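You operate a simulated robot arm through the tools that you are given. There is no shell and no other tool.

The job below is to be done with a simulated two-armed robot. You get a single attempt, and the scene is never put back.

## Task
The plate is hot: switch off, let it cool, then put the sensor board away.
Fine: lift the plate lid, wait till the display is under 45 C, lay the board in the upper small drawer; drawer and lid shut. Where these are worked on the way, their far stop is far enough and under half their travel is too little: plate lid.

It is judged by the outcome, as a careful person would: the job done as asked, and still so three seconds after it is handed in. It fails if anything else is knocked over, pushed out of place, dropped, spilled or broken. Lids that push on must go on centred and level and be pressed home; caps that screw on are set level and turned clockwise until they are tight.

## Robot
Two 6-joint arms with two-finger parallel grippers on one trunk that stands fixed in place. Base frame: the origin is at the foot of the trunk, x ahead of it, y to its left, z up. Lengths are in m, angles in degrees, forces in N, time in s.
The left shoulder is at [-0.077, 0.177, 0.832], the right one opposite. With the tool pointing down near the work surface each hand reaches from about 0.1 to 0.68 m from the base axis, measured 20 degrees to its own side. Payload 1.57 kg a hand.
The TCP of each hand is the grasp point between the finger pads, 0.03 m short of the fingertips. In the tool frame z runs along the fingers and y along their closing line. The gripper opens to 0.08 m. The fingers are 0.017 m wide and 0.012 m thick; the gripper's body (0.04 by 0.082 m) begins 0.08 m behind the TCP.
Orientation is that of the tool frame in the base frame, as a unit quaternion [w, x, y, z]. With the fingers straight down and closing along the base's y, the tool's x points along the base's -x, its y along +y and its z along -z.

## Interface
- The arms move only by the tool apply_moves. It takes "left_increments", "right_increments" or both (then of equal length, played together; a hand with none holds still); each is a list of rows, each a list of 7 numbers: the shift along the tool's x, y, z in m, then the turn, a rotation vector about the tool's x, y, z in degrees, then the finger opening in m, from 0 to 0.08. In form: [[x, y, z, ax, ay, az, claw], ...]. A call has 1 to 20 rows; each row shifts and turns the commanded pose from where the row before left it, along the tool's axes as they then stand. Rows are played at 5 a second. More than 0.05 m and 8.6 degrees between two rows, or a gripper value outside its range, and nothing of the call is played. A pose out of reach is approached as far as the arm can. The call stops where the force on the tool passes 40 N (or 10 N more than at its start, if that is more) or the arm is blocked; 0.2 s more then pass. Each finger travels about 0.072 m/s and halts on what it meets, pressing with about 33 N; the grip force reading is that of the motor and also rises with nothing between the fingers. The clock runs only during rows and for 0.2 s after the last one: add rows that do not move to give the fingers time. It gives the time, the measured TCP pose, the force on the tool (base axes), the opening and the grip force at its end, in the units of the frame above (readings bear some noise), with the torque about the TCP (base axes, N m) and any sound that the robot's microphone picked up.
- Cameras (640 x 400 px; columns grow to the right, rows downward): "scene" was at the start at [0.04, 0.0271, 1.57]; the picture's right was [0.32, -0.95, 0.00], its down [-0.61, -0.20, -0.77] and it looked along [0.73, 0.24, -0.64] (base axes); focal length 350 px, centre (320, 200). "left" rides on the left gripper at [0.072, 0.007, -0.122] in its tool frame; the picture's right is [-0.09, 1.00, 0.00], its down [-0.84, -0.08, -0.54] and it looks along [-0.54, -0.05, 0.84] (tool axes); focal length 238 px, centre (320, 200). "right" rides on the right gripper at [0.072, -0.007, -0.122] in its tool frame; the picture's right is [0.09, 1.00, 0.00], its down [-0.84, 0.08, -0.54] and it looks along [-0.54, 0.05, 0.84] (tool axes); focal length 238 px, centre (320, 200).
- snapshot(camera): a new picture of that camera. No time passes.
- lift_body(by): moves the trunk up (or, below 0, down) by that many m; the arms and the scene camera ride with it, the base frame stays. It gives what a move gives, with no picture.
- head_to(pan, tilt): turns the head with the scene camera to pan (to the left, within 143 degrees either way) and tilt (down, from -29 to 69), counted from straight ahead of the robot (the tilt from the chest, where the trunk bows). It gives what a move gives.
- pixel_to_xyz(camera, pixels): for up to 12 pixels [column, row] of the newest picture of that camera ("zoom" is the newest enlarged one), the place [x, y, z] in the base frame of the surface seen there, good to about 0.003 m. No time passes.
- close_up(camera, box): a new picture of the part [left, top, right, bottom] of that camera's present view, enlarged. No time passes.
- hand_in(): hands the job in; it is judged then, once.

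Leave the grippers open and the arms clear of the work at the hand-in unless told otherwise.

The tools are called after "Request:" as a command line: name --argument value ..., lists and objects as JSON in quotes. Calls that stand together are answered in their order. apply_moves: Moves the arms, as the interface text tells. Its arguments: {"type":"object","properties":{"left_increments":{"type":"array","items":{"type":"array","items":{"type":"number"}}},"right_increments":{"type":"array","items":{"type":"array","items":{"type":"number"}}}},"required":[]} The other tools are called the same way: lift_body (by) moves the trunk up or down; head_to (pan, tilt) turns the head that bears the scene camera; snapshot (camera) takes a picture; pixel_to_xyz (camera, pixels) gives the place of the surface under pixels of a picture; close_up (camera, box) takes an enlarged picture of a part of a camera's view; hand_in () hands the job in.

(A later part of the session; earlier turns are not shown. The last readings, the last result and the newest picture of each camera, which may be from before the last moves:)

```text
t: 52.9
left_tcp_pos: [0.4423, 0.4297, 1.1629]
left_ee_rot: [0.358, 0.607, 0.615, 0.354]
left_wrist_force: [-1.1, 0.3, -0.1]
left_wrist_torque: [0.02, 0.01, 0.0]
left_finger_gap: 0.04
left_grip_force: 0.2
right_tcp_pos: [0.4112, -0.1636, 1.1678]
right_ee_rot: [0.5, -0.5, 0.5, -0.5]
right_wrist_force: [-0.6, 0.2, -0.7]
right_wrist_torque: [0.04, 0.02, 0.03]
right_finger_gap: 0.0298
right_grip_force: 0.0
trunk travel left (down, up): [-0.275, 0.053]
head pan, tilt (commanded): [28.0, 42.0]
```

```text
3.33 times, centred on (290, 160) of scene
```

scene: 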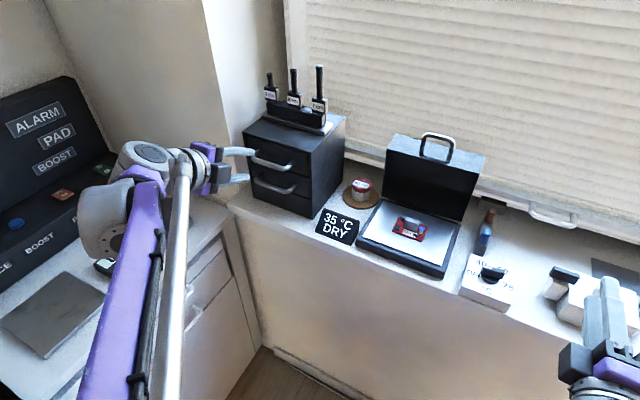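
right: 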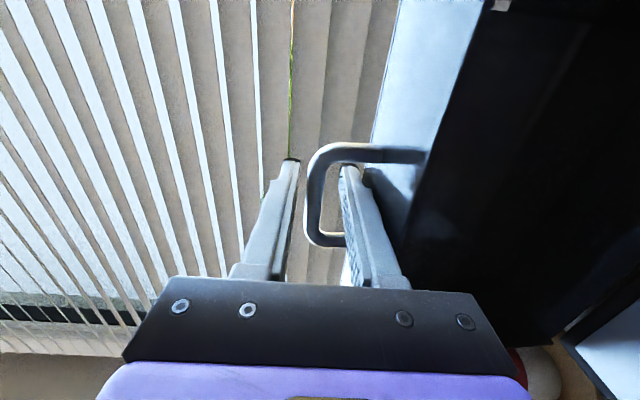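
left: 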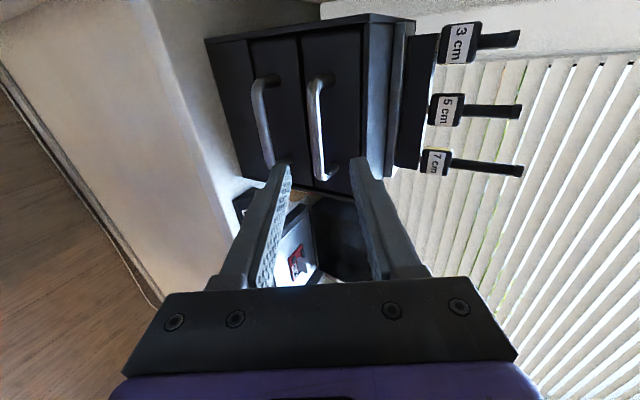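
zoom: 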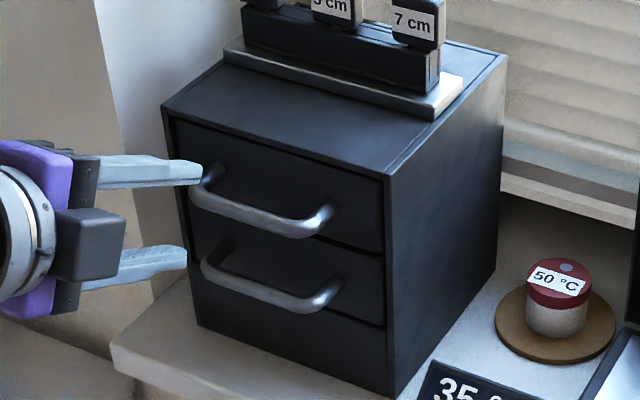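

The upper bar is at x≈0.526, z≈1.1175, centred at y 0.430, with the drawer face at 0.559. I'll move in along the tool axis so the bar lies near the fingertips, then close.

Request:
apply_moves --left_increments '[[0, 0.002, 0.03, 0, 0, 0, 0.03], [0, 0, 0.03, 0, 0, 0, 0.03], [0, 0, 0.0206, 0, 0, 0, 0.03], [0, 0, 0, 0, 0, 0, 0.03], [0, 0, 0, 0, 0, 0, 0.015], [0, 0, 0, 0, 0, 0, 0.0], [0, 0, 0, 0, 0, 0, 0.0]]'

Request:
snapshot --camera "left"

Request:
close_up --camera "scene" --box '[220, 100, 360, 220]'

```text
t: 54.4
left_tcp_pos: [0.5121, 0.4303, 1.1209]
left_ee_rot: [0.353, 0.612, 0.614, 0.351]
left_wrist_force: [-9.3, 1.0, -19.9]
left_wrist_torque: [0.01, 0.4, 0.08]
left_finger_gap: 0.0116
left_grip_force: 29.0
right_tcp_pos: [0.4111, -0.1619, 1.1669]
right_ee_rot: [-0.499, 0.5, -0.5, 0.501]
right_wrist_force: [0.7, 0.0, -0.3]
right_wrist_torque: [0.0, 0.01, 0.0]
right_finger_gap: 0.03
right_grip_force: 0.0
trunk travel left (down, up): [-0.275, 0.053]
head pan, tilt (commanded): [28.0, 42.0]
stopped in row 7 (left hand): the force on the tool passed its limit at 45 N (the readings are from after the stop); the commanded pose is now the measured one
```

```text
taken
```

left: 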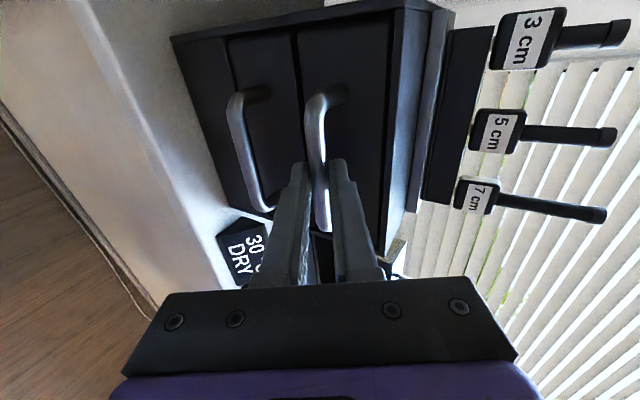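

```text
3.33 times, centred on (290, 160) of scene
```

zoom: 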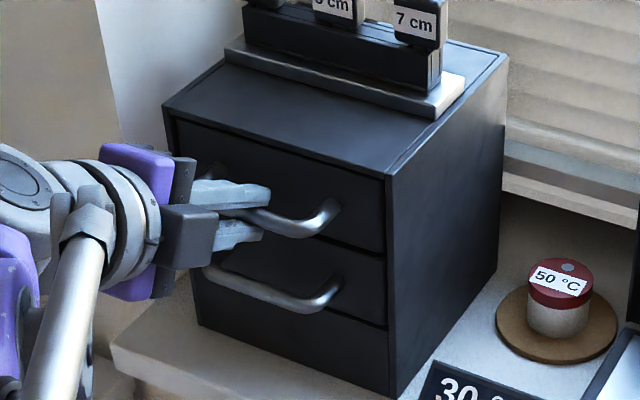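

The bar is gripped, 11.6 mm across. The stop came from the pads meeting the bar about 2 mm off-centre, so I'll relieve that and pull the drawer straight toward the robot, slowly.

Request:
apply_moves --left_increments '[[0, -0.002, 0, 0, 0, 0, 0.0], [0, -0.005, -0.0087, 0, 0, 0, 0.0], [0, -0.005, -0.0087, 0, 0, 0, 0.0], [0, -0.005, -0.0087, 0, 0, 0, 0.0]]'

Request:
close_up --camera "scene" --box '[220, 100, 360, 220]'

```text
t: 55.4
left_tcp_pos: [0.4818, 0.429, 1.1211]
left_ee_rot: [0.355, 0.61, 0.615, 0.352]
left_wrist_force: [0.8, 6.3, -0.9]
left_wrist_torque: [0.01, 0.04, -0.05]
left_finger_gap: 0.0114
left_grip_force: 28.7
right_tcp_pos: [0.4105, -0.1616, 1.1679]
right_ee_rot: [-0.5, 0.5, -0.5, 0.501]
right_wrist_force: [0.4, 1.1, -0.5]
right_wrist_torque: [0.02, 0.03, 0.06]
right_finger_gap: 0.0301
right_grip_force: 0.2
trunk travel left (down, up): [-0.275, 0.053]
head pan, tilt (commanded): [28.0, 42.0]
```

```text
3.33 times, centred on (290, 160) of scene
```

zoom: 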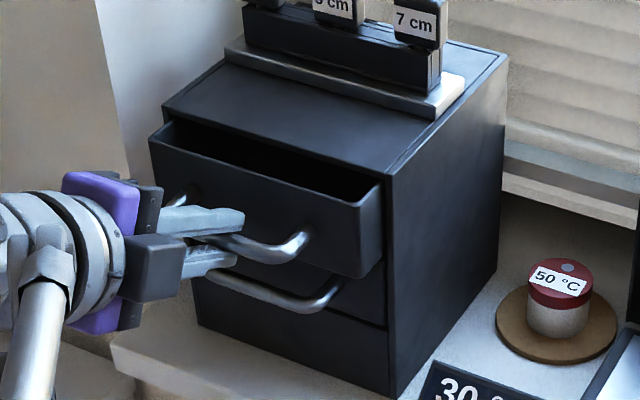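

The drawer is sliding freely, open about 30 mm. I'll pull it another 75 mm.

Request:
apply_moves --left_increments '[[0, -0.0055, -0.0095, 0, 0, 0, 0.0], [0, -0.0055, -0.0095, 0, 0, 0, 0.0], [0, -0.0055, -0.0095, 0, 0, 0, 0.0], [0, -0.0055, -0.0095, 0, 0, 0, 0.0], [0, -0.0055, -0.0095, 0, 0, 0, 0.0], [0, -0.0055, -0.0095, 0, 0, 0, 0.0], [0, -0.0045, -0.0078, 0, 0, 0, 0.0], [0, 0, 0, 0, 0, 0, 0.0]]'

Request:
snapshot --camera "scene"

Request:
close_up --camera "scene" --box '[200, 100, 360, 230]'

```text
t: 57.2
left_tcp_pos: [0.4077, 0.4299, 1.12]
left_ee_rot: [0.355, 0.61, 0.615, 0.353]
left_wrist_force: [0.2, 12.9, 8.6]
left_wrist_torque: [0.18, -0.12, 0.29]
left_finger_gap: 0.0115
left_grip_force: 29.2
right_tcp_pos: [0.4096, -0.1612, 1.167]
right_ee_rot: [-0.5, 0.5, -0.499, 0.5]
right_wrist_force: [-0.8, -0.2, -0.7]
right_wrist_torque: [0.0, 0.02, 0.03]
right_finger_gap: 0.0297
right_grip_force: 0.1
trunk travel left (down, up): [-0.275, 0.053]
head pan, tilt (commanded): [28.0, 42.0]
```

```text
taken
```

scene: 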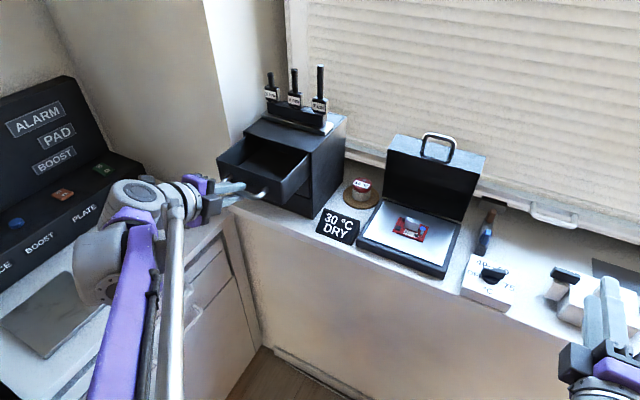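

```text
3.08 times, centred on (280, 165) of scene
```

zoom: 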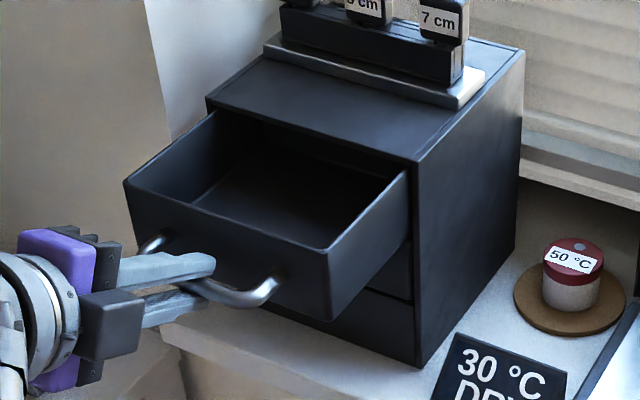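

The drawer is open about 105 mm and empty. I'll measure its inside and release the handle next.

Request:
pixel_to_xyz --camera "zoom" --pixels '[[130, 185], [325, 245], [408, 172], [213, 113], [260, 200], [320, 205], [240, 190], [300, 170], [330, 225], [165, 160], [215, 225], [370, 205]]'

Request:
apply_moves --left_increments '[[0, 0, 0, 0, 0, 0, 0.015], [0, 0, 0, 0, 0, 0, 0.03], [0, 0, 0, 0, 0, 0, 0.03], [0, 0, 0, 0, 0, 0, 0.03]]'

```text
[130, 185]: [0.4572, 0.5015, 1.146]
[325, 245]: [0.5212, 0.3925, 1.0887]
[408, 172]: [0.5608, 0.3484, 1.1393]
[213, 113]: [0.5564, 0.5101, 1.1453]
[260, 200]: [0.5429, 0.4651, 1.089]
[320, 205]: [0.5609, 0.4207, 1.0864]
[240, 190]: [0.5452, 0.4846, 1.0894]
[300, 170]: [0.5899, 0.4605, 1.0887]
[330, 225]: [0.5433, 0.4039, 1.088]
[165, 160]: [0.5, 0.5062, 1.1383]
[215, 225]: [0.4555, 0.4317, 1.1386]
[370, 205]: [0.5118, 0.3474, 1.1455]
```

```text
t: 58.2
left_tcp_pos: [0.4072, 0.4283, 1.1203]
left_ee_rot: [0.355, 0.61, 0.615, 0.353]
left_wrist_force: [-0.2, -0.4, 0.0]
left_wrist_torque: [0.01, 0.0, -0.04]
left_finger_gap: 0.0302
left_grip_force: 0.1
right_tcp_pos: [0.4108, -0.1625, 1.1679]
right_ee_rot: [0.501, -0.5, 0.499, -0.5]
right_wrist_force: [0.3, -0.4, 0.3]
right_wrist_torque: [0.03, 0.01, -0.01]
right_finger_gap: 0.03
right_grip_force: 0.1
trunk travel left (down, up): [-0.275, 0.053]
head pan, tilt (commanded): [28.0, 42.0]
```

The drawer floor is at z≈1.088, its rim at ~1.142, and the inside spans x 0.465–0.56 and y 0.355–0.50. That's room for the board, centred near (0.512, 0.43). The left hand has let go; I'll back it out of the handle and turn it to point straight down.

Request:
apply_moves --left_increments '[[0, 0, -0.02, 0, 0, 0, 0.03], [0, 0, -0.03, 0, 0, 0, 0.03], [0, 0, 0, 7.5, 0, 0, 0.03], [0, 0, 0, 7.5, 0, 0, 0.04], [0, 0, 0, 7.5, 0, 0, 0.04], [0, 0, 0, 7.5, 0, 0, 0.04], [0, 0, 0, 7.5, 0, 0, 0.04], [0, 0, 0, 7.5, 0, 0, 0.04], [0, 0, 0, 7.5, 0, 0, 0.04], [0, 0, 0, 7.5, 0, 0, 0.04], [0, 0, 0, 0, 0, 0, 0.04]]'

Request:
snapshot --camera "scene"

```text
t: 60.6
left_tcp_pos: [0.3621, 0.4266, 1.1462]
left_ee_rot: [0.002, 0.706, 0.708, -0.003]
left_wrist_force: [-0.9, 0.0, -0.7]
left_wrist_torque: [0.01, -0.01, 0.04]
left_finger_gap: 0.0401
left_grip_force: 0.1
right_tcp_pos: [0.4102, -0.163, 1.1675]
right_ee_rot: [-0.501, 0.5, -0.499, 0.501]
right_wrist_force: [-0.3, 0.0, -0.4]
right_wrist_torque: [0.0, 0.01, -0.01]
right_finger_gap: 0.03
right_grip_force: 0.2
trunk travel left (down, up): [-0.275, 0.053]
head pan, tilt (commanded): [28.0, 42.0]
```

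```text
taken
```

scene: 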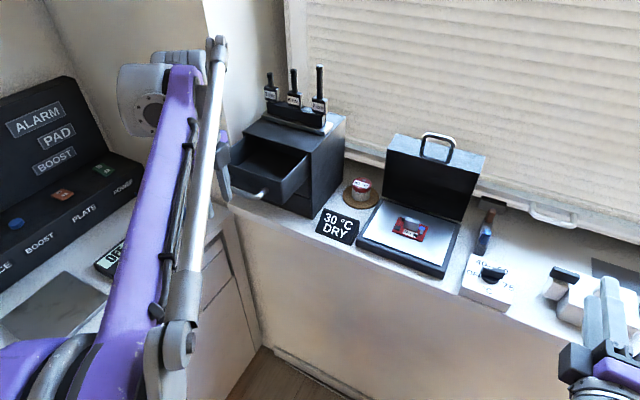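

The left hand points down with its fingers closing along x, which suits the block's 10 mm thickness. I'll carry it right, in front of the sill, and then out over the board.

Request:
apply_moves --left_increments '[[-0.045, 0, 0.011, 0, 0, 0, 0.04], [-0.045, 0, 0.011, 0, 0, 0, 0.04], [-0.045, 0, 0.011, 0, 0, 0, 0.04], [-0.045, 0, 0.011, 0, 0, 0, 0.04], [-0.045, 0, 0.011, 0, 0, 0, 0.04], [-0.045, 0, 0.011, 0, 0, 0, 0.04], [-0.007, 0.0415, 0, 0, 0, 0, 0.04], [-0.007, 0.0415, 0, 0, 0, 0, 0.04], [-0.007, 0.0415, 0, 0, 0, 0, 0.04], [-0.007, 0.0415, 0, 0, 0, 0, 0.04], [-0.007, 0.0415, 0, 0, 0, 0, 0.04], [-0.007, 0.0415, 0, 0, 0, 0, 0.04], [0, 0, 0, 0, 0, 0, 0.04]]'

Request:
snapshot --camera "scene"

Request:
snapshot --camera "left"

```text
t: 63.4
left_tcp_pos: [0.6126, 0.1173, 1.0818]
left_ee_rot: [0.004, 0.706, 0.708, -0.002]
left_wrist_force: [-1.3, -0.3, 0.4]
left_wrist_torque: [0.01, 0.01, 0.03]
left_finger_gap: 0.04
left_grip_force: 0.0
right_tcp_pos: [0.4098, -0.1629, 1.1684]
right_ee_rot: [-0.5, 0.499, -0.5, 0.501]
right_wrist_force: [0.2, -0.5, 0.3]
right_wrist_torque: [-0.01, -0.03, 0.02]
right_finger_gap: 0.0301
right_grip_force: 0.1
trunk travel left (down, up): [-0.275, 0.053]
head pan, tilt (commanded): [28.0, 42.0]
```

```text
taken
```

scene: 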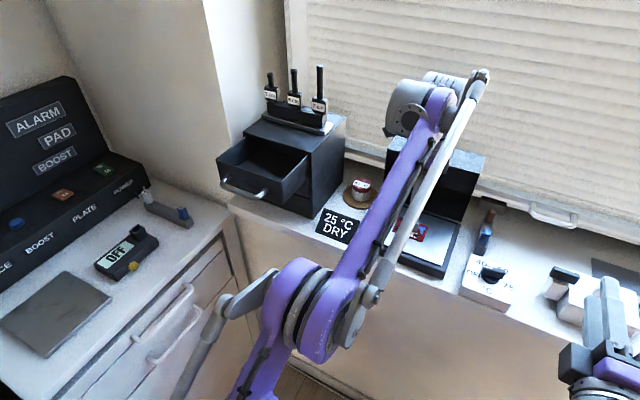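

```text
taken
```

left: 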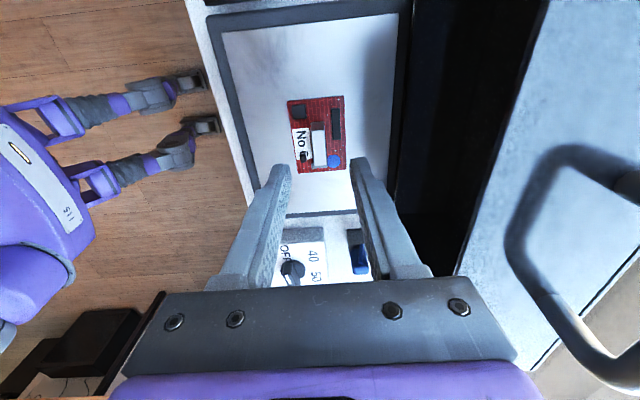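

The left hand is over the plate and the display reads 25 °C. I'll measure the block from this close view.

Request:
close_up --camera "left" --box '[270, 80, 370, 190]'

Request:
pixel_to_xyz --camera "zoom" --pixels '[[290, 170], [335, 165], [290, 300], [340, 300], [315, 200], [315, 280], [250, 90], [405, 80], [400, 320], [265, 340], [295, 240], [335, 240]]'

```text
3.64 times, centred on (320, 135) of left
```

zoom: 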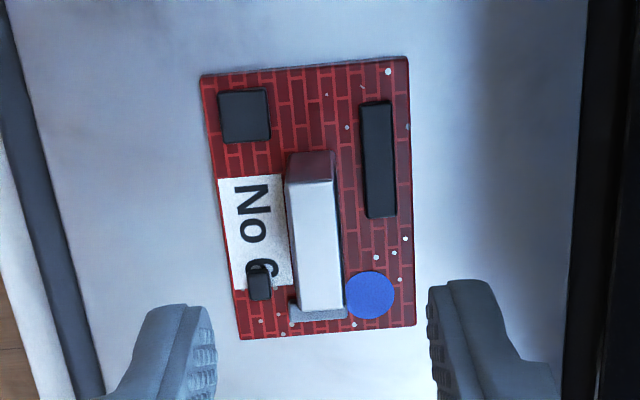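

```text
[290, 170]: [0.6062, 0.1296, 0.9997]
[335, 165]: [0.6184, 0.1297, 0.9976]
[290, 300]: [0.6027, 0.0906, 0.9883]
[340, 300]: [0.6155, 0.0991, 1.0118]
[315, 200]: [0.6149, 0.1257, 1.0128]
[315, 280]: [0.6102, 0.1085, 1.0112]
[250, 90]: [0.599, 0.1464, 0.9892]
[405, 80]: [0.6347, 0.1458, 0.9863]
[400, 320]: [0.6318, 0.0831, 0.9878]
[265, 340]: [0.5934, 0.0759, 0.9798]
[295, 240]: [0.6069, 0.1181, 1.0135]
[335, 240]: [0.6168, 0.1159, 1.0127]
```

There's a dark chip behind the block and a blue disc beside it. I'll check their heights so I can pick the grip depth.

Request:
pixel_to_xyz --camera "zoom" --pixels '[[378, 115], [378, 160], [378, 205], [370, 295], [260, 285], [240, 115], [255, 240], [350, 240], [315, 315], [200, 330], [490, 320], [550, 200]]'

```text
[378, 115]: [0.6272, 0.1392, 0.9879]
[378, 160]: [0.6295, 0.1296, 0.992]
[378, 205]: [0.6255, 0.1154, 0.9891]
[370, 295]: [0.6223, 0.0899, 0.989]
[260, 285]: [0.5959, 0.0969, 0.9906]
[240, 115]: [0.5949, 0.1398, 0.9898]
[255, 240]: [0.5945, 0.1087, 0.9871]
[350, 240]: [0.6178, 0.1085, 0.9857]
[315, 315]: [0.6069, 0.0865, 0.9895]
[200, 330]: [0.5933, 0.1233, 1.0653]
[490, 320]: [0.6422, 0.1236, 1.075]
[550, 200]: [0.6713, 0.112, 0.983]
```

The chips top out at about z 0.992. I'll lower to TCP z≈1.026, which puts the fingertips at 0.996, centred on the block at (0.6115, 0.1145).

Request:
apply_moves --left_increments '[[-0.0028, -0.0011, 0.02, 0, 0, 0, 0.04], [0, 0, 0.02, 0, 0, 0, 0.04], [0, 0, 0.0155, 0, 0, 0, 0.04], [0, 0, 0, 0, 0, 0, 0.04]]'

Request:
close_up --camera "left" --box '[230, 80, 410, 220]'

```text
t: 64.4
left_tcp_pos: [0.6127, 0.112, 1.027]
left_ee_rot: [0.003, 0.706, 0.708, -0.002]
left_wrist_force: [-0.1, -0.2, -0.3]
left_wrist_torque: [-0.01, 0.01, -0.01]
left_finger_gap: 0.0401
left_grip_force: 0.0
right_tcp_pos: [0.4113, -0.1629, 1.1678]
right_ee_rot: [0.5, -0.5, 0.5, -0.5]
right_wrist_force: [0.4, 0.2, 0.9]
right_wrist_torque: [0.0, 0.0, 0.0]
right_finger_gap: 0.0301
right_grip_force: 0.0
trunk travel left (down, up): [-0.275, 0.053]
head pan, tilt (commanded): [28.0, 42.0]
```

```text
2.86 times, centred on (320, 150) of left
```

zoom: 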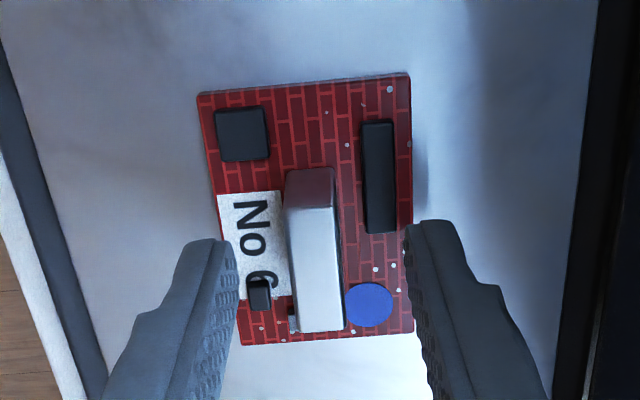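

The fingers straddle the block well, with the block perhaps 1 mm toward −x. I'll shift 1 mm and close on it.

Request:
apply_moves --left_increments '[[0.001, -0.001, 0, 0, 0, 0, 0.04], [0, 0, 0, 0, 0, 0, 0.025], [0, 0, 0, 0, 0, 0, 0.012], [0, 0, 0, 0, 0, 0, 0.004], [0, 0, 0, 0, 0, 0, 0.0], [0, 0, 0, 0, 0, 0, 0.0]]'

Request:
close_up --camera "left" --box '[230, 80, 410, 220]'

```text
t: 65.8
left_tcp_pos: [0.6117, 0.1138, 1.0267]
left_ee_rot: [0.003, 0.706, 0.709, -0.002]
left_wrist_force: [-0.8, 0.8, -0.3]
left_wrist_torque: [0.0, -0.03, 0.01]
left_finger_gap: 0.0108
left_grip_force: 28.5
right_tcp_pos: [0.4108, -0.1625, 1.1682]
right_ee_rot: [0.5, -0.5, 0.499, -0.5]
right_wrist_force: [-0.8, -0.2, -0.6]
right_wrist_torque: [0.03, -0.01, 0.02]
right_finger_gap: 0.0301
right_grip_force: 0.0
trunk travel left (down, up): [-0.275, 0.053]
head pan, tilt (commanded): [28.0, 42.0]
```

```text
2.86 times, centred on (320, 150) of left
```

zoom: 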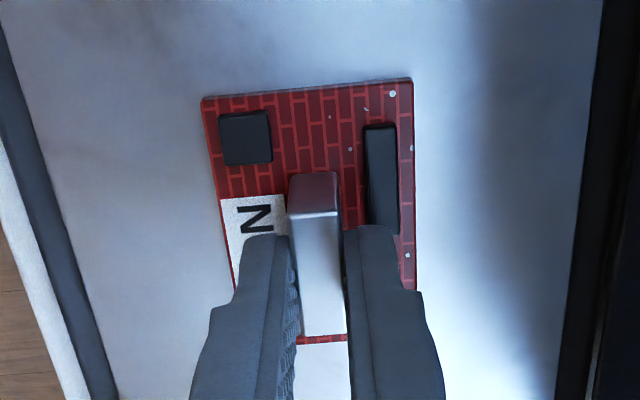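

The block is gripped (10.8 mm) with negligible side load. I'll lift slowly by 5 cm.

Request:
apply_moves --left_increments '[[0, 0, -0.006, 0, 0, 0, 0.0], [0, 0, -0.012, 0, 0, 0, 0.0], [0, 0, -0.016, 0, 0, 0, 0.0], [0, 0, -0.016, 0, 0, 0, 0.0], [0, 0, 0, 0, 0, 0, 0.0]]'

Request:
close_up --camera "left" --box '[200, 60, 440, 220]'

Request:
snapshot --camera "scene"

```text
t: 67.0
left_tcp_pos: [0.6121, 0.1139, 1.077]
left_ee_rot: [0.002, 0.706, 0.708, -0.003]
left_wrist_force: [-0.1, -0.2, -0.1]
left_wrist_torque: [-0.01, 0.01, 0.01]
left_finger_gap: 0.0108
left_grip_force: 28.3
right_tcp_pos: [0.4111, -0.1623, 1.1671]
right_ee_rot: [0.501, -0.5, 0.499, -0.5]
right_wrist_force: [0.5, -0.8, -0.8]
right_wrist_torque: [0.02, 0.01, 0.0]
right_finger_gap: 0.0298
right_grip_force: 0.1
trunk travel left (down, up): [-0.275, 0.053]
head pan, tilt (commanded): [28.0, 42.0]
```

```text
2.50 times, centred on (320, 140) of left
```

zoom: 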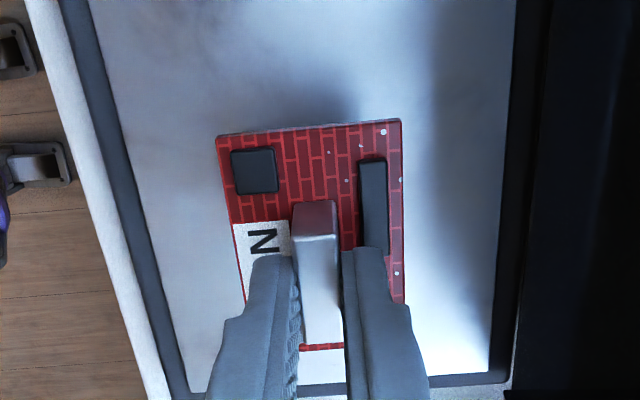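

```text
taken
```

scene: 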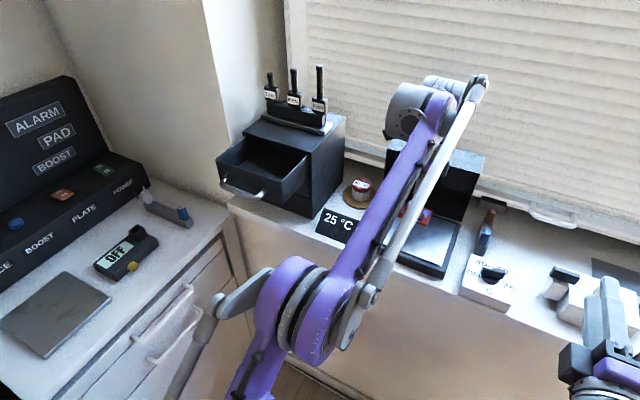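

The board is up and level. Its bottom is about 44 mm below the TCP, so at the drawer I'll need more height than the arm gives with the tool pointing down. I'll raise the trunk. First I'll check the wall beside the cabinet for clearance to the wrist camera.

Request:
pixel_to_xyz --camera "scene" --pixels '[[225, 60], [230, 100], [235, 130], [215, 140], [210, 180], [270, 60], [268, 90], [290, 95], [320, 100], [195, 40], [240, 180], [280, 20]]'

Request:
close_up --camera "scene" --box '[180, 20, 360, 230]'

```text
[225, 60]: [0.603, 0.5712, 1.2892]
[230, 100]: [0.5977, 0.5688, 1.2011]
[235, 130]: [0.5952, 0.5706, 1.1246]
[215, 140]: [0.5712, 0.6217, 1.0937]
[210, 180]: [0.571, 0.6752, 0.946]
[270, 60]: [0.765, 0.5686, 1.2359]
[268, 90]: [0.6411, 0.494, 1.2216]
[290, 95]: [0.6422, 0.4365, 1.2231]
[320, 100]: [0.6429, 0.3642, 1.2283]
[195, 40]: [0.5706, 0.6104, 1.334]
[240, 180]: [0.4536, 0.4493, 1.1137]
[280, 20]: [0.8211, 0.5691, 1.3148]
```

```text
1.90 times, centred on (270, 125) of scene
```

zoom: 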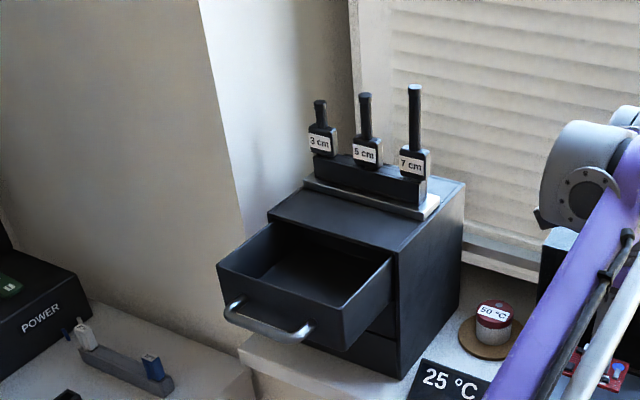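

The wall is at y 0.57 beyond x 0.571 and the antennas are at x≈0.64, so both are clear of where the hand will be. I'll raise the trunk 5 cm.

Request:
lift_body --by 0.05

Request:
close_up --camera "left" --box '[200, 60, 440, 220]'

```text
t: 67.9
left_tcp_pos: [0.6096, 0.1137, 1.1267]
left_ee_rot: [0.003, 0.706, 0.708, -0.003]
left_wrist_force: [-0.1, 0.3, -0.6]
left_wrist_torque: [-0.02, 0.0, 0.05]
left_finger_gap: 0.011
left_grip_force: 28.4
right_tcp_pos: [0.4105, -0.163, 1.2183]
right_ee_rot: [-0.501, 0.499, -0.5, 0.501]
right_wrist_force: [-0.6, -0.6, -0.4]
right_wrist_torque: [0.01, -0.01, 0.03]
right_finger_gap: 0.0301
right_grip_force: 0.0
trunk travel left (down, up): [-0.325, 0.003]
head pan, tilt (commanded): [28.0, 42.0]
```

```text
2.50 times, centred on (320, 140) of left
```

zoom: 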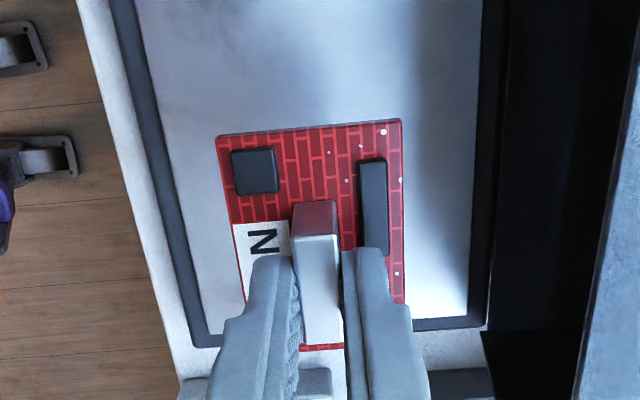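

Now I'll carry the board back from the plate, up, and left to in front of the open drawer, at moderate speed.

Request:
apply_moves --left_increments '[[0, -0.035, -0.012, 0, 0, 0, 0.0], [0, -0.035, -0.013, 0, 0, 0, 0.0], [0, -0.035, -0.013, 0, 0, 0, 0.0], [0, -0.035, -0.013, 0, 0, 0, 0.0], [0, -0.035, -0.013, 0, 0, 0, 0.0], [0, -0.035, -0.013, 0, 0, 0, 0.0], [0.035, 0, 0, 0, 0, 0, 0.0], [0.035, 0, 0, 0, 0, 0, 0.0], [0.035, 0, 0, 0, 0, 0, 0.0], [0.035, 0, 0, 0, 0, 0, 0.0], [0.035, 0, 0, 0, 0, 0, 0.0], [0.035, 0, 0, 0, 0, 0, 0.0], [0.035, 0, 0, 0, 0, 0, 0.0], [0.035, 0, 0, 0, 0, 0, 0.0], [0.036, 0, 0, 0, 0, 0, 0.0], [0, 0, 0, 0, 0, 0, 0.0]]'

Request:
snapshot --camera "scene"

Request:
snapshot --camera "left"

```text
t: 71.3
left_tcp_pos: [0.4015, 0.4289, 1.2011]
left_ee_rot: [0.002, 0.707, 0.708, -0.002]
left_wrist_force: [0.0, -0.3, -0.8]
left_wrist_torque: [0.03, -0.02, 0.02]
left_finger_gap: 0.0108
left_grip_force: 28.8
right_tcp_pos: [0.4112, -0.1631, 1.2171]
right_ee_rot: [-0.5, 0.5, -0.5, 0.5]
right_wrist_force: [0.0, 0.1, 0.0]
right_wrist_torque: [-0.01, 0.0, 0.03]
right_finger_gap: 0.0299
right_grip_force: 0.1
trunk travel left (down, up): [-0.325, 0.003]
head pan, tilt (commanded): [28.0, 42.0]
```

```text
taken
```

scene: 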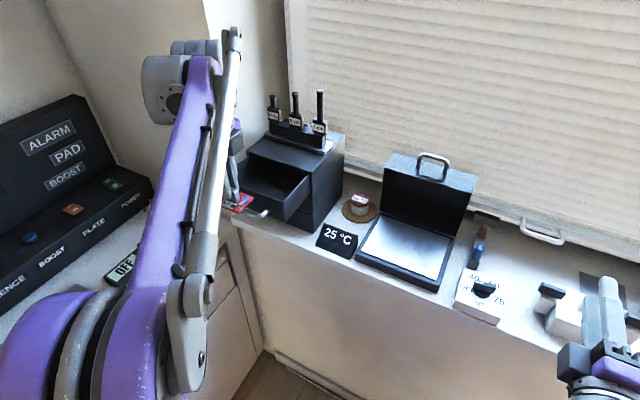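

```text
taken
```

left: 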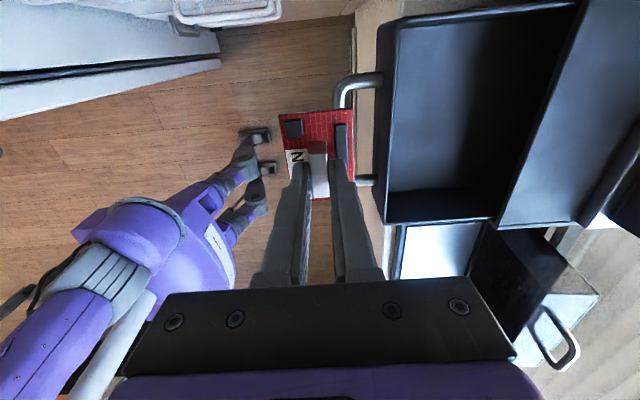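

The board is in front of the drawer at a height that clears the rim. I'll measure the drawer's rim and floor from the left camera before moving over it.

Request:
pixel_to_xyz --camera "left" --pixels '[[378, 40], [383, 120], [388, 210], [395, 45], [393, 180], [480, 30], [480, 100], [480, 200], [490, 218], [560, 10], [505, 200], [350, 85]]'

Request:
close_up --camera "left" --box '[260, 0, 600, 230]'

```text
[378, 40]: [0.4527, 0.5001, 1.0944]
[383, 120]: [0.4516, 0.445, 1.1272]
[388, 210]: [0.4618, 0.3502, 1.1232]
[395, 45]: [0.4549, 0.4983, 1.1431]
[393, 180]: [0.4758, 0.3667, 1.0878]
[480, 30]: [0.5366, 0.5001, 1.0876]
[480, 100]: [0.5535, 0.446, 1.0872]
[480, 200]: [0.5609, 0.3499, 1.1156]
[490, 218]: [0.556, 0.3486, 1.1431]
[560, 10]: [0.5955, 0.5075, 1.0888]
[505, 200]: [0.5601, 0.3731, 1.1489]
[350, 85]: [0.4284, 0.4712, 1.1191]
```

```text
1.74 times, centred on (430, 115) of left
```

zoom: 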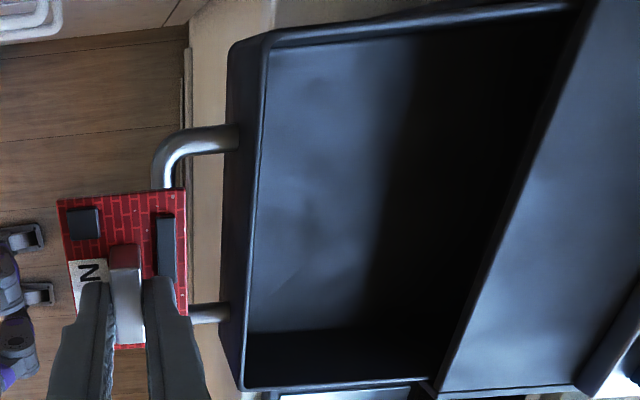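

Rim at 1.143, floor at 1.0875, inside y 0.355–0.497. I'll move the board 104 mm forward so it's centred over the opening.

Request:
apply_moves --left_increments '[[0, 0.026, 0, 0, 0, 0, 0.0], [0, 0.026, 0, 0, 0, 0, 0.0], [0, 0.026, 0, 0, 0, 0, 0.0], [0, 0.026, 0, 0, 0, 0, 0.0], [0, 0, 0, 0, 0, 0, 0.0]]'

Request:
snapshot --camera "left"

Request:
close_up --camera "scene" --box '[200, 70, 360, 250]'

```text
t: 72.5
left_tcp_pos: [0.5042, 0.4301, 1.2005]
left_ee_rot: [0.003, 0.706, 0.708, -0.003]
left_wrist_force: [-0.3, 0.0, -0.4]
left_wrist_torque: [0.0, 0.01, -0.01]
left_finger_gap: 0.011
left_grip_force: 29.1
right_tcp_pos: [0.4102, -0.1633, 1.2166]
right_ee_rot: [-0.5, 0.499, -0.5, 0.501]
right_wrist_force: [0.2, 0.9, 0.8]
right_wrist_torque: [-0.04, 0.04, 0.0]
right_finger_gap: 0.0301
right_grip_force: 0.0
trunk travel left (down, up): [-0.325, 0.003]
head pan, tilt (commanded): [28.0, 42.0]
```

```text
taken
```

left: 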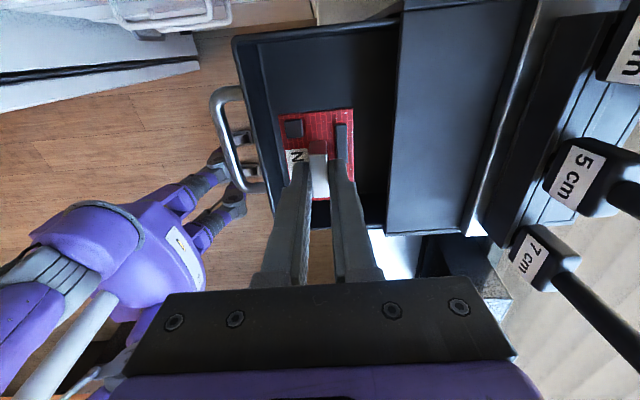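

```text
2.22 times, centred on (280, 160) of scene
```

zoom: 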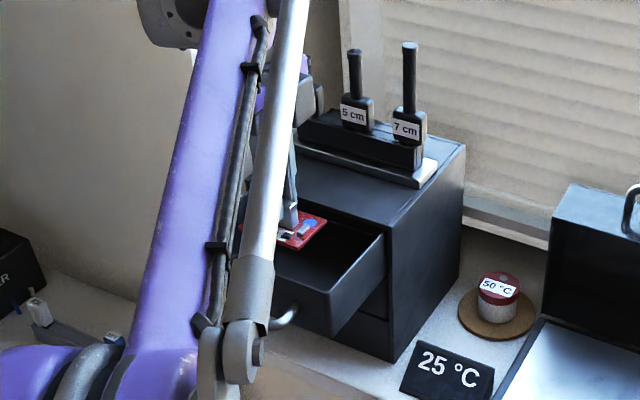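

The board is centred over the open drawer. I'll lower it in decreasing steps until it meets the drawer floor (expected TCP z≈1.132).

Request:
apply_moves --left_increments '[[0, 0, 0.018, 0, 0, 0, 0.0], [0, 0, 0.018, 0, 0, 0, 0.0], [0, 0, 0.016, 0, 0, 0, 0.0], [0, 0, 0.01, 0, 0, 0, 0.0], [0, 0, 0.004, 0, 0, 0, 0.0], [0, 0, 0, 0, 0, 0, 0.0]]'

Request:
close_up --camera "left" --box '[200, 0, 440, 220]'

```text
t: 73.9
left_tcp_pos: [0.505, 0.428, 1.1362]
left_ee_rot: [0.003, 0.706, 0.708, -0.002]
left_wrist_force: [0.0, 1.2, 0.0]
left_wrist_torque: [-0.03, -0.01, -0.02]
left_finger_gap: 0.0109
left_grip_force: 29.0
right_tcp_pos: [0.4112, -0.1622, 1.2179]
right_ee_rot: [-0.5, 0.499, -0.5, 0.501]
right_wrist_force: [-0.1, -0.3, 0.2]
right_wrist_torque: [0.03, 0.01, -0.02]
right_finger_gap: 0.03
right_grip_force: 0.0
trunk travel left (down, up): [-0.325, 0.003]
head pan, tilt (commanded): [28.0, 42.0]
```

```text
1.82 times, centred on (320, 110) of left
```

zoom: 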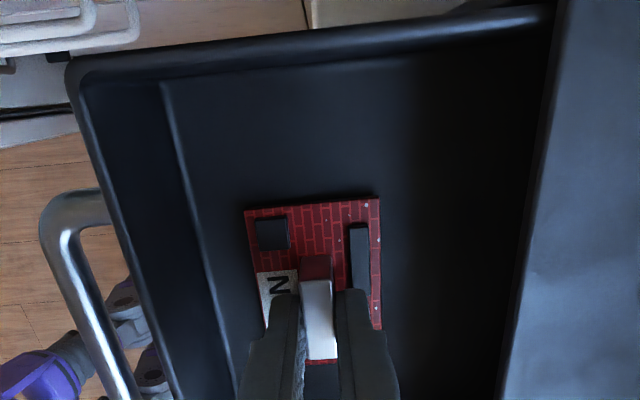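

No contact yet at 1.136. I'll lower in 1–1.5 mm steps, watching the upward force.

Request:
apply_moves --left_increments '[[0, 0, 0.0015, 0, 0, 0, 0.0], [0, 0, 0.0015, 0, 0, 0, 0.0], [0, 0, 0.001, 0, 0, 0, 0.0], [0, 0, 0, 0, 0, 0, 0.0]]'

```text
t: 74.9
left_tcp_pos: [0.5051, 0.4303, 1.1316]
left_ee_rot: [0.003, 0.706, 0.708, -0.001]
left_wrist_force: [0.7, 1.2, 8.5]
left_wrist_torque: [-0.04, 0.03, 0.02]
left_finger_gap: 0.0109
left_grip_force: 28.2
right_tcp_pos: [0.4098, -0.1631, 1.2183]
right_ee_rot: [0.501, -0.499, 0.5, -0.5]
right_wrist_force: [-0.4, -0.4, -0.2]
right_wrist_torque: [-0.01, 0.02, 0.0]
right_finger_gap: 0.0299
right_grip_force: 0.0
trunk travel left (down, up): [-0.325, 0.003]
head pan, tilt (commanded): [28.0, 42.0]
```

There is 8.5 N upward, so the board rests on the drawer floor. I'll ease up 0.5 mm, open the fingers to 30 mm and check that it stays lying flat.

Request:
apply_moves --left_increments '[[0, 0, -0.0007, 0, 0, 0, 0.0], [0, 0, 0, 0, 0, 0, 0.012], [0, 0, 0, 0, 0, 0, 0.018], [0, 0, 0, 0, 0, 0, 0.026], [0, 0, 0, 0, 0, 0, 0.03], [0, 0, 0, 0, 0, 0, 0.03]]'

Request:
close_up --camera "left" --box '[200, 0, 440, 220]'

```text
t: 76.3
left_tcp_pos: [0.5051, 0.4298, 1.1324]
left_ee_rot: [0.002, 0.705, 0.709, -0.003]
left_wrist_force: [0.8, 0.9, 0.5]
left_wrist_torque: [-0.01, -0.03, 0.0]
left_finger_gap: 0.03
left_grip_force: 0.1
right_tcp_pos: [0.4108, -0.1621, 1.2181]
right_ee_rot: [-0.501, 0.499, -0.499, 0.501]
right_wrist_force: [0.3, 0.1, 0.0]
right_wrist_torque: [-0.01, 0.02, 0.02]
right_finger_gap: 0.0298
right_grip_force: 0.1
trunk travel left (down, up): [-0.325, 0.003]
head pan, tilt (commanded): [28.0, 42.0]
```

```text
1.82 times, centred on (320, 110) of left
```

zoom: 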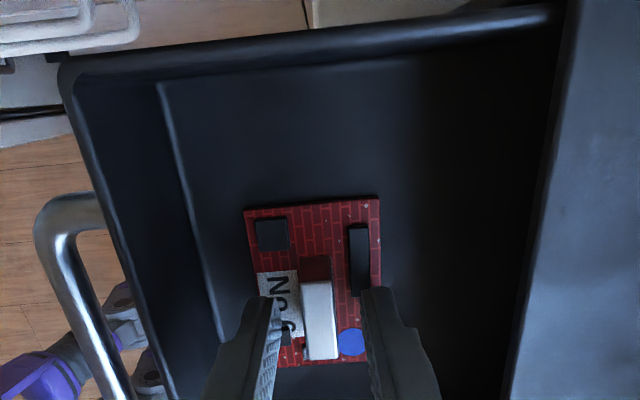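

The board is free and lying flat in the drawer. I'll raise the hand straight up out of the drawer and back toward the robot.

Request:
apply_moves --left_increments '[[0, 0, -0.015, 0, 0, 0, 0.03], [0, 0, -0.025, 0, 0, 0, 0.03], [0, 0, -0.028, 0, 0, 0, 0.03], [0, -0.03, 0, 0, 0, 0, 0.03], [0, -0.035, 0, 0, 0, 0, 0.03], [0, -0.035, 0, 0, 0, 0, 0.03], [0, -0.035, 0, 0, 0, 0, 0.03], [0, 0, 0, 0, 0, 0, 0.03]]'

Request:
snapshot --camera "left"

Request:
snapshot --camera "scene"

```text
t: 78.1
left_tcp_pos: [0.3719, 0.4311, 1.2011]
left_ee_rot: [0.002, 0.706, 0.708, -0.004]
left_wrist_force: [-0.3, 0.2, 0.3]
left_wrist_torque: [0.03, 0.04, 0.01]
left_finger_gap: 0.0301
left_grip_force: 0.0
right_tcp_pos: [0.4116, -0.1623, 1.2183]
right_ee_rot: [0.501, -0.5, 0.499, -0.5]
right_wrist_force: [0.1, 0.3, 0.8]
right_wrist_torque: [0.0, 0.02, -0.02]
right_finger_gap: 0.0302
right_grip_force: 0.1
trunk travel left (down, up): [-0.325, 0.003]
head pan, tilt (commanded): [28.0, 42.0]
```

```text
taken
```

left: 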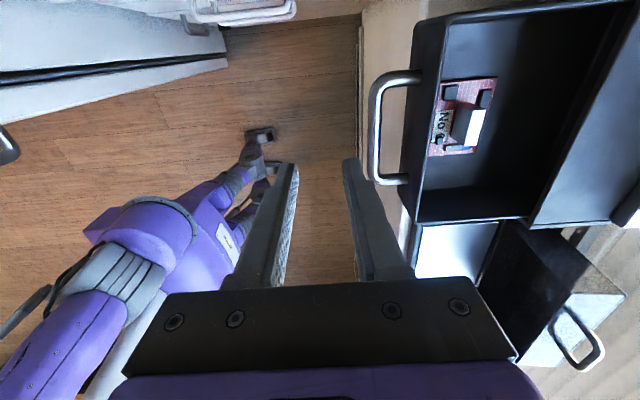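

```text
taken
```

scene: 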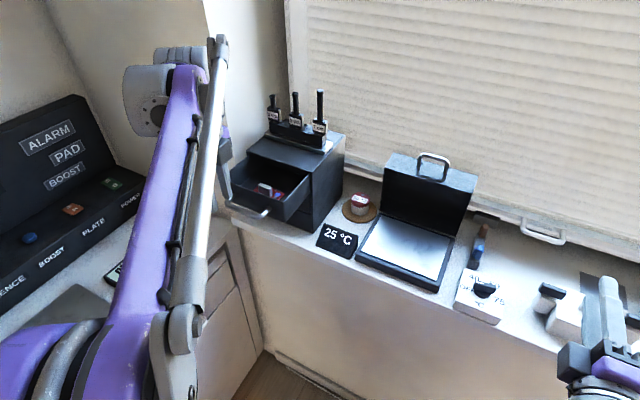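

The board lies in the drawer and the hand is clear. Next I'll turn the left hand back to the 30° pitch and re-approach the drawer handle (bar now at x≈0.4215) to push it shut.

Request:
apply_moves --left_increments '[[0, 0, 0, -7.5, 0, 0, 0.03], [0, 0, 0, -7.5, 0, 0, 0.03], [0, 0, 0, -7.5, 0, 0, 0.03], [0, 0, 0, -7.5, 0, 0, 0.03], [0, 0, 0, -7.5, 0, 0, 0.03], [0, 0, 0, -7.5, 0, 0, 0.03], [0, 0, 0, -7.5, 0, 0, 0.03], [0, 0, 0, -7.5, 0, 0, 0.03], [-0.001, -0.0262, 0.0055, 0, 0, 0, 0.03], [-0.001, -0.0262, 0.0055, 0, 0, 0, 0.03], [0, 0, 0, 0, 0, 0, 0.03]]'

Request:
snapshot --camera "left"

Request:
close_up --camera "scene" --box '[200, 100, 360, 250]'

```text
t: 80.5
left_tcp_pos: [0.3524, 0.4282, 1.1492]
left_ee_rot: [0.355, 0.61, 0.615, 0.352]
left_wrist_force: [0.8, -0.5, 0.8]
left_wrist_torque: [0.0, -0.02, 0.05]
left_finger_gap: 0.03
left_grip_force: 0.0
right_tcp_pos: [0.4111, -0.1629, 1.2171]
right_ee_rot: [-0.499, 0.499, -0.5, 0.501]
right_wrist_force: [0.1, 1.0, -0.6]
right_wrist_torque: [0.0, -0.02, -0.03]
right_finger_gap: 0.0304
right_grip_force: 0.0
trunk travel left (down, up): [-0.325, 0.003]
head pan, tilt (commanded): [28.0, 42.0]
```

```text
taken
```

left: 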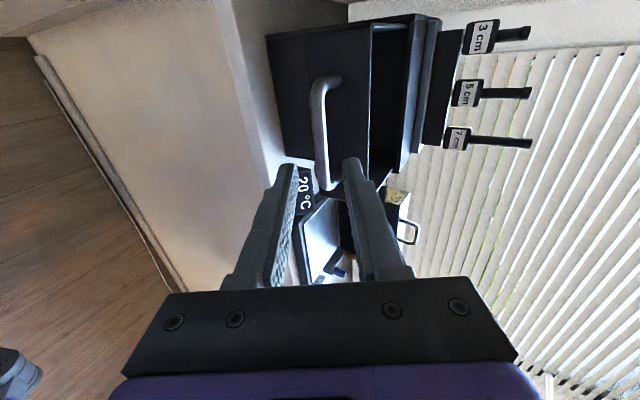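

```text
2.67 times, centred on (280, 175) of scene
```

zoom: 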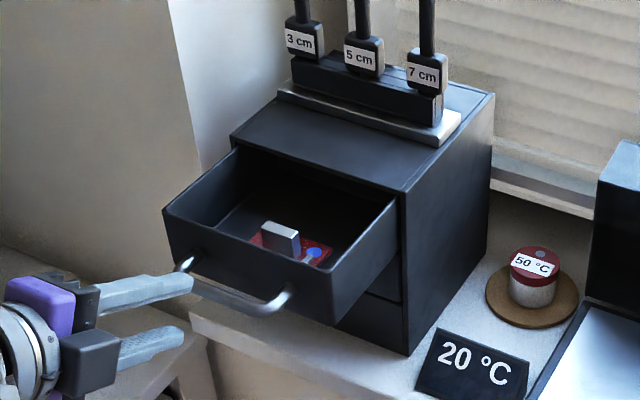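

The board sits flat in the drawer. I'll move in to the handle and grip it.

Request:
apply_moves --left_increments '[[0.0008, 0.002, 0.022, 0, 0, 0, 0.03], [0, 0, 0.022, 0, 0, 0, 0.03], [0, 0, 0.0175, 0, 0, 0, 0.03], [0, 0, 0, 0, 0, 0, 0.03], [0, 0, 0, 0, 0, 0, 0.018], [0, 0, 0, 0, 0, 0, 0.006], [0, 0, 0, 0, 0, 0, 0.0], [0, 0, 0, 0, 0, 0, 0.0]]'

Request:
close_up --camera "scene" --box '[200, 100, 360, 250]'

```text
t: 82.3
left_tcp_pos: [0.4082, 0.428, 1.1199]
left_ee_rot: [0.355, 0.61, 0.615, 0.352]
left_wrist_force: [0.0, -3.3, -6.6]
left_wrist_torque: [-0.09, 0.08, -0.11]
left_finger_gap: 0.0114
left_grip_force: 28.9
right_tcp_pos: [0.4116, -0.1621, 1.2171]
right_ee_rot: [0.499, -0.5, 0.501, -0.5]
right_wrist_force: [0.2, 0.1, -0.4]
right_wrist_torque: [0.0, -0.02, -0.04]
right_finger_gap: 0.0301
right_grip_force: 0.1
trunk travel left (down, up): [-0.325, 0.003]
head pan, tilt (commanded): [28.0, 42.0]
```

```text
2.67 times, centred on (280, 175) of scene
```

zoom: 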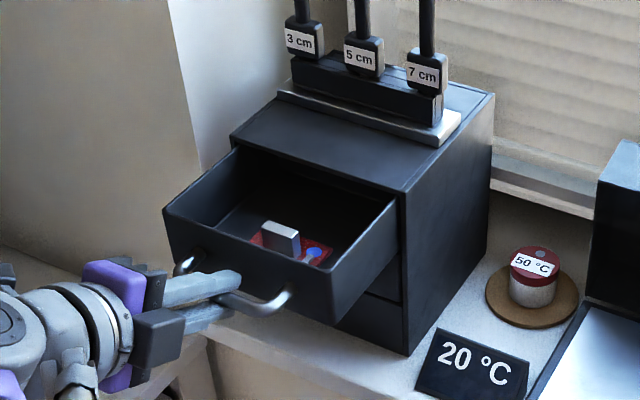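

The handle is gripped. I'll push the drawer in slowly, 10 mm per row, for 100 mm.

Request:
apply_moves --left_increments '[[0, 0.0025, 0.0043, 0, 0, 0, 0.0], [0, 0.005, 0.0087, 0, 0, 0, 0.0], [0, 0.005, 0.0087, 0, 0, 0, 0.0], [0, 0.005, 0.0087, 0, 0, 0, 0.0], [0, 0.005, 0.0087, 0, 0, 0, 0.0], [0, 0.005, 0.0087, 0, 0, 0, 0.0], [0, 0.005, 0.0087, 0, 0, 0, 0.0], [0, 0.005, 0.0087, 0, 0, 0, 0.0], [0, 0.005, 0.0087, 0, 0, 0, 0.0], [0, 0.005, 0.0087, 0, 0, 0, 0.0], [0, 0.0025, 0.0043, 0, 0, 0, 0.0]]'

Request:
close_up --camera "scene" --box '[200, 100, 360, 250]'

```text
t: 84.7
left_tcp_pos: [0.5083, 0.4285, 1.1197]
left_ee_rot: [0.355, 0.61, 0.615, 0.351]
left_wrist_force: [-0.8, -7.1, -8.1]
left_wrist_torque: [0.02, 0.14, 0.09]
left_finger_gap: 0.0118
left_grip_force: 29.0
right_tcp_pos: [0.4116, -0.1635, 1.2166]
right_ee_rot: [0.499, -0.5, 0.501, -0.5]
right_wrist_force: [0.0, -0.1, 0.0]
right_wrist_torque: [-0.02, -0.01, 0.0]
right_finger_gap: 0.0297
right_grip_force: 0.0
trunk travel left (down, up): [-0.325, 0.003]
head pan, tilt (commanded): [28.0, 42.0]
```

```text
2.67 times, centred on (280, 175) of scene
```

zoom: 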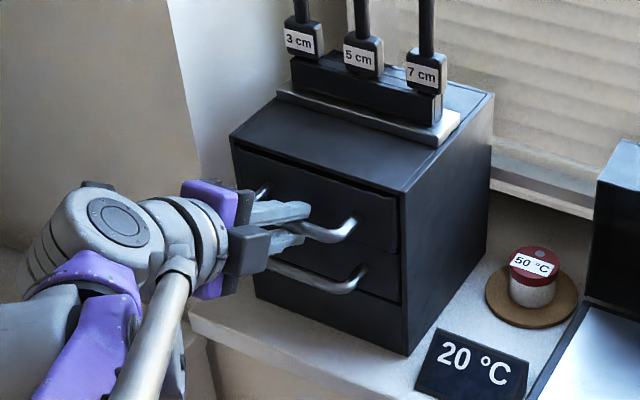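

It's nearly shut, with about 4 mm to go. I'll push in 2 mm steps until it meets the stop.

Request:
apply_moves --left_increments '[[0, 0.001, 0.0017, 0, 0, 0, 0.0], [0, 0.001, 0.0017, 0, 0, 0, 0.0], [0, 0.001, 0.0017, 0, 0, 0, 0.0], [0, 0, 0, 0, 0, 0, 0.0]]'

Request:
close_up --camera "scene" --box '[200, 100, 360, 250]'

```text
t: 85.7
left_tcp_pos: [0.5142, 0.4282, 1.1193]
left_ee_rot: [0.356, 0.61, 0.614, 0.352]
left_wrist_force: [-2.5, -6.2, -9.4]
left_wrist_torque: [0.04, 0.13, 0.1]
left_finger_gap: 0.0116
left_grip_force: 28.7
right_tcp_pos: [0.4112, -0.1633, 1.2179]
right_ee_rot: [-0.499, 0.5, -0.5, 0.5]
right_wrist_force: [-0.3, 0.3, 1.0]
right_wrist_torque: [0.02, -0.01, -0.03]
right_finger_gap: 0.0299
right_grip_force: 0.1
trunk travel left (down, up): [-0.325, 0.003]
head pan, tilt (commanded): [28.0, 42.0]
```

```text
2.67 times, centred on (280, 175) of scene
```

zoom: 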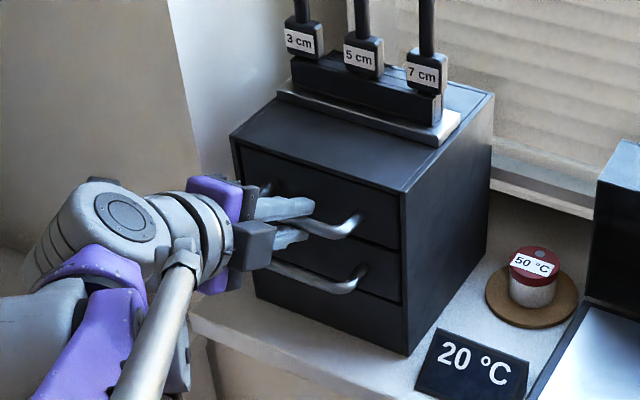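

It looks flush, but the x force is only 2.5 N. I'll push a few millimetres more to be sure it meets the stop.

Request:
apply_moves --left_increments '[[0, 0.0008, 0.0013, 0, 0, 0, 0.0], [0, 0.0008, 0.0013, 0, 0, 0, 0.0], [0, 0, 0, 0, 0, 0, 0.0]]'

Request:
close_up --camera "scene" --box '[240, 130, 320, 220]'

```text
t: 86.5
left_tcp_pos: [0.5142, 0.4282, 1.1199]
left_ee_rot: [0.355, 0.61, 0.614, 0.353]
left_wrist_force: [-20.1, -7.4, -19.9]
left_wrist_torque: [0.03, 0.45, 0.12]
left_finger_gap: 0.0116
left_grip_force: 29.0
right_tcp_pos: [0.4092, -0.1617, 1.2179]
right_ee_rot: [-0.5, 0.499, -0.5, 0.501]
right_wrist_force: [-0.8, 1.2, 0.1]
right_wrist_torque: [0.02, 0.02, -0.01]
right_finger_gap: 0.0299
right_grip_force: 0.1
trunk travel left (down, up): [-0.325, 0.003]
head pan, tilt (commanded): [28.0, 42.0]
```

```text
4.44 times, centred on (280, 175) of scene
```

zoom: 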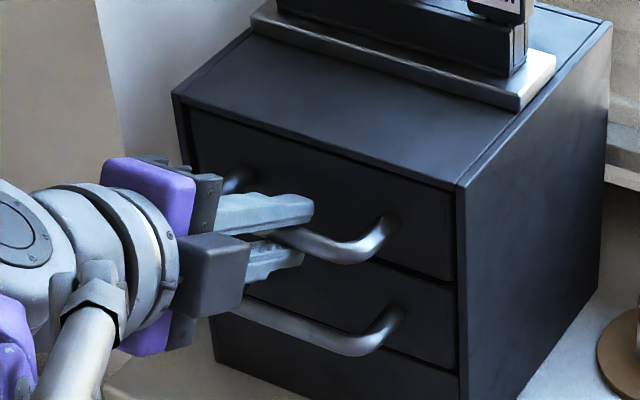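

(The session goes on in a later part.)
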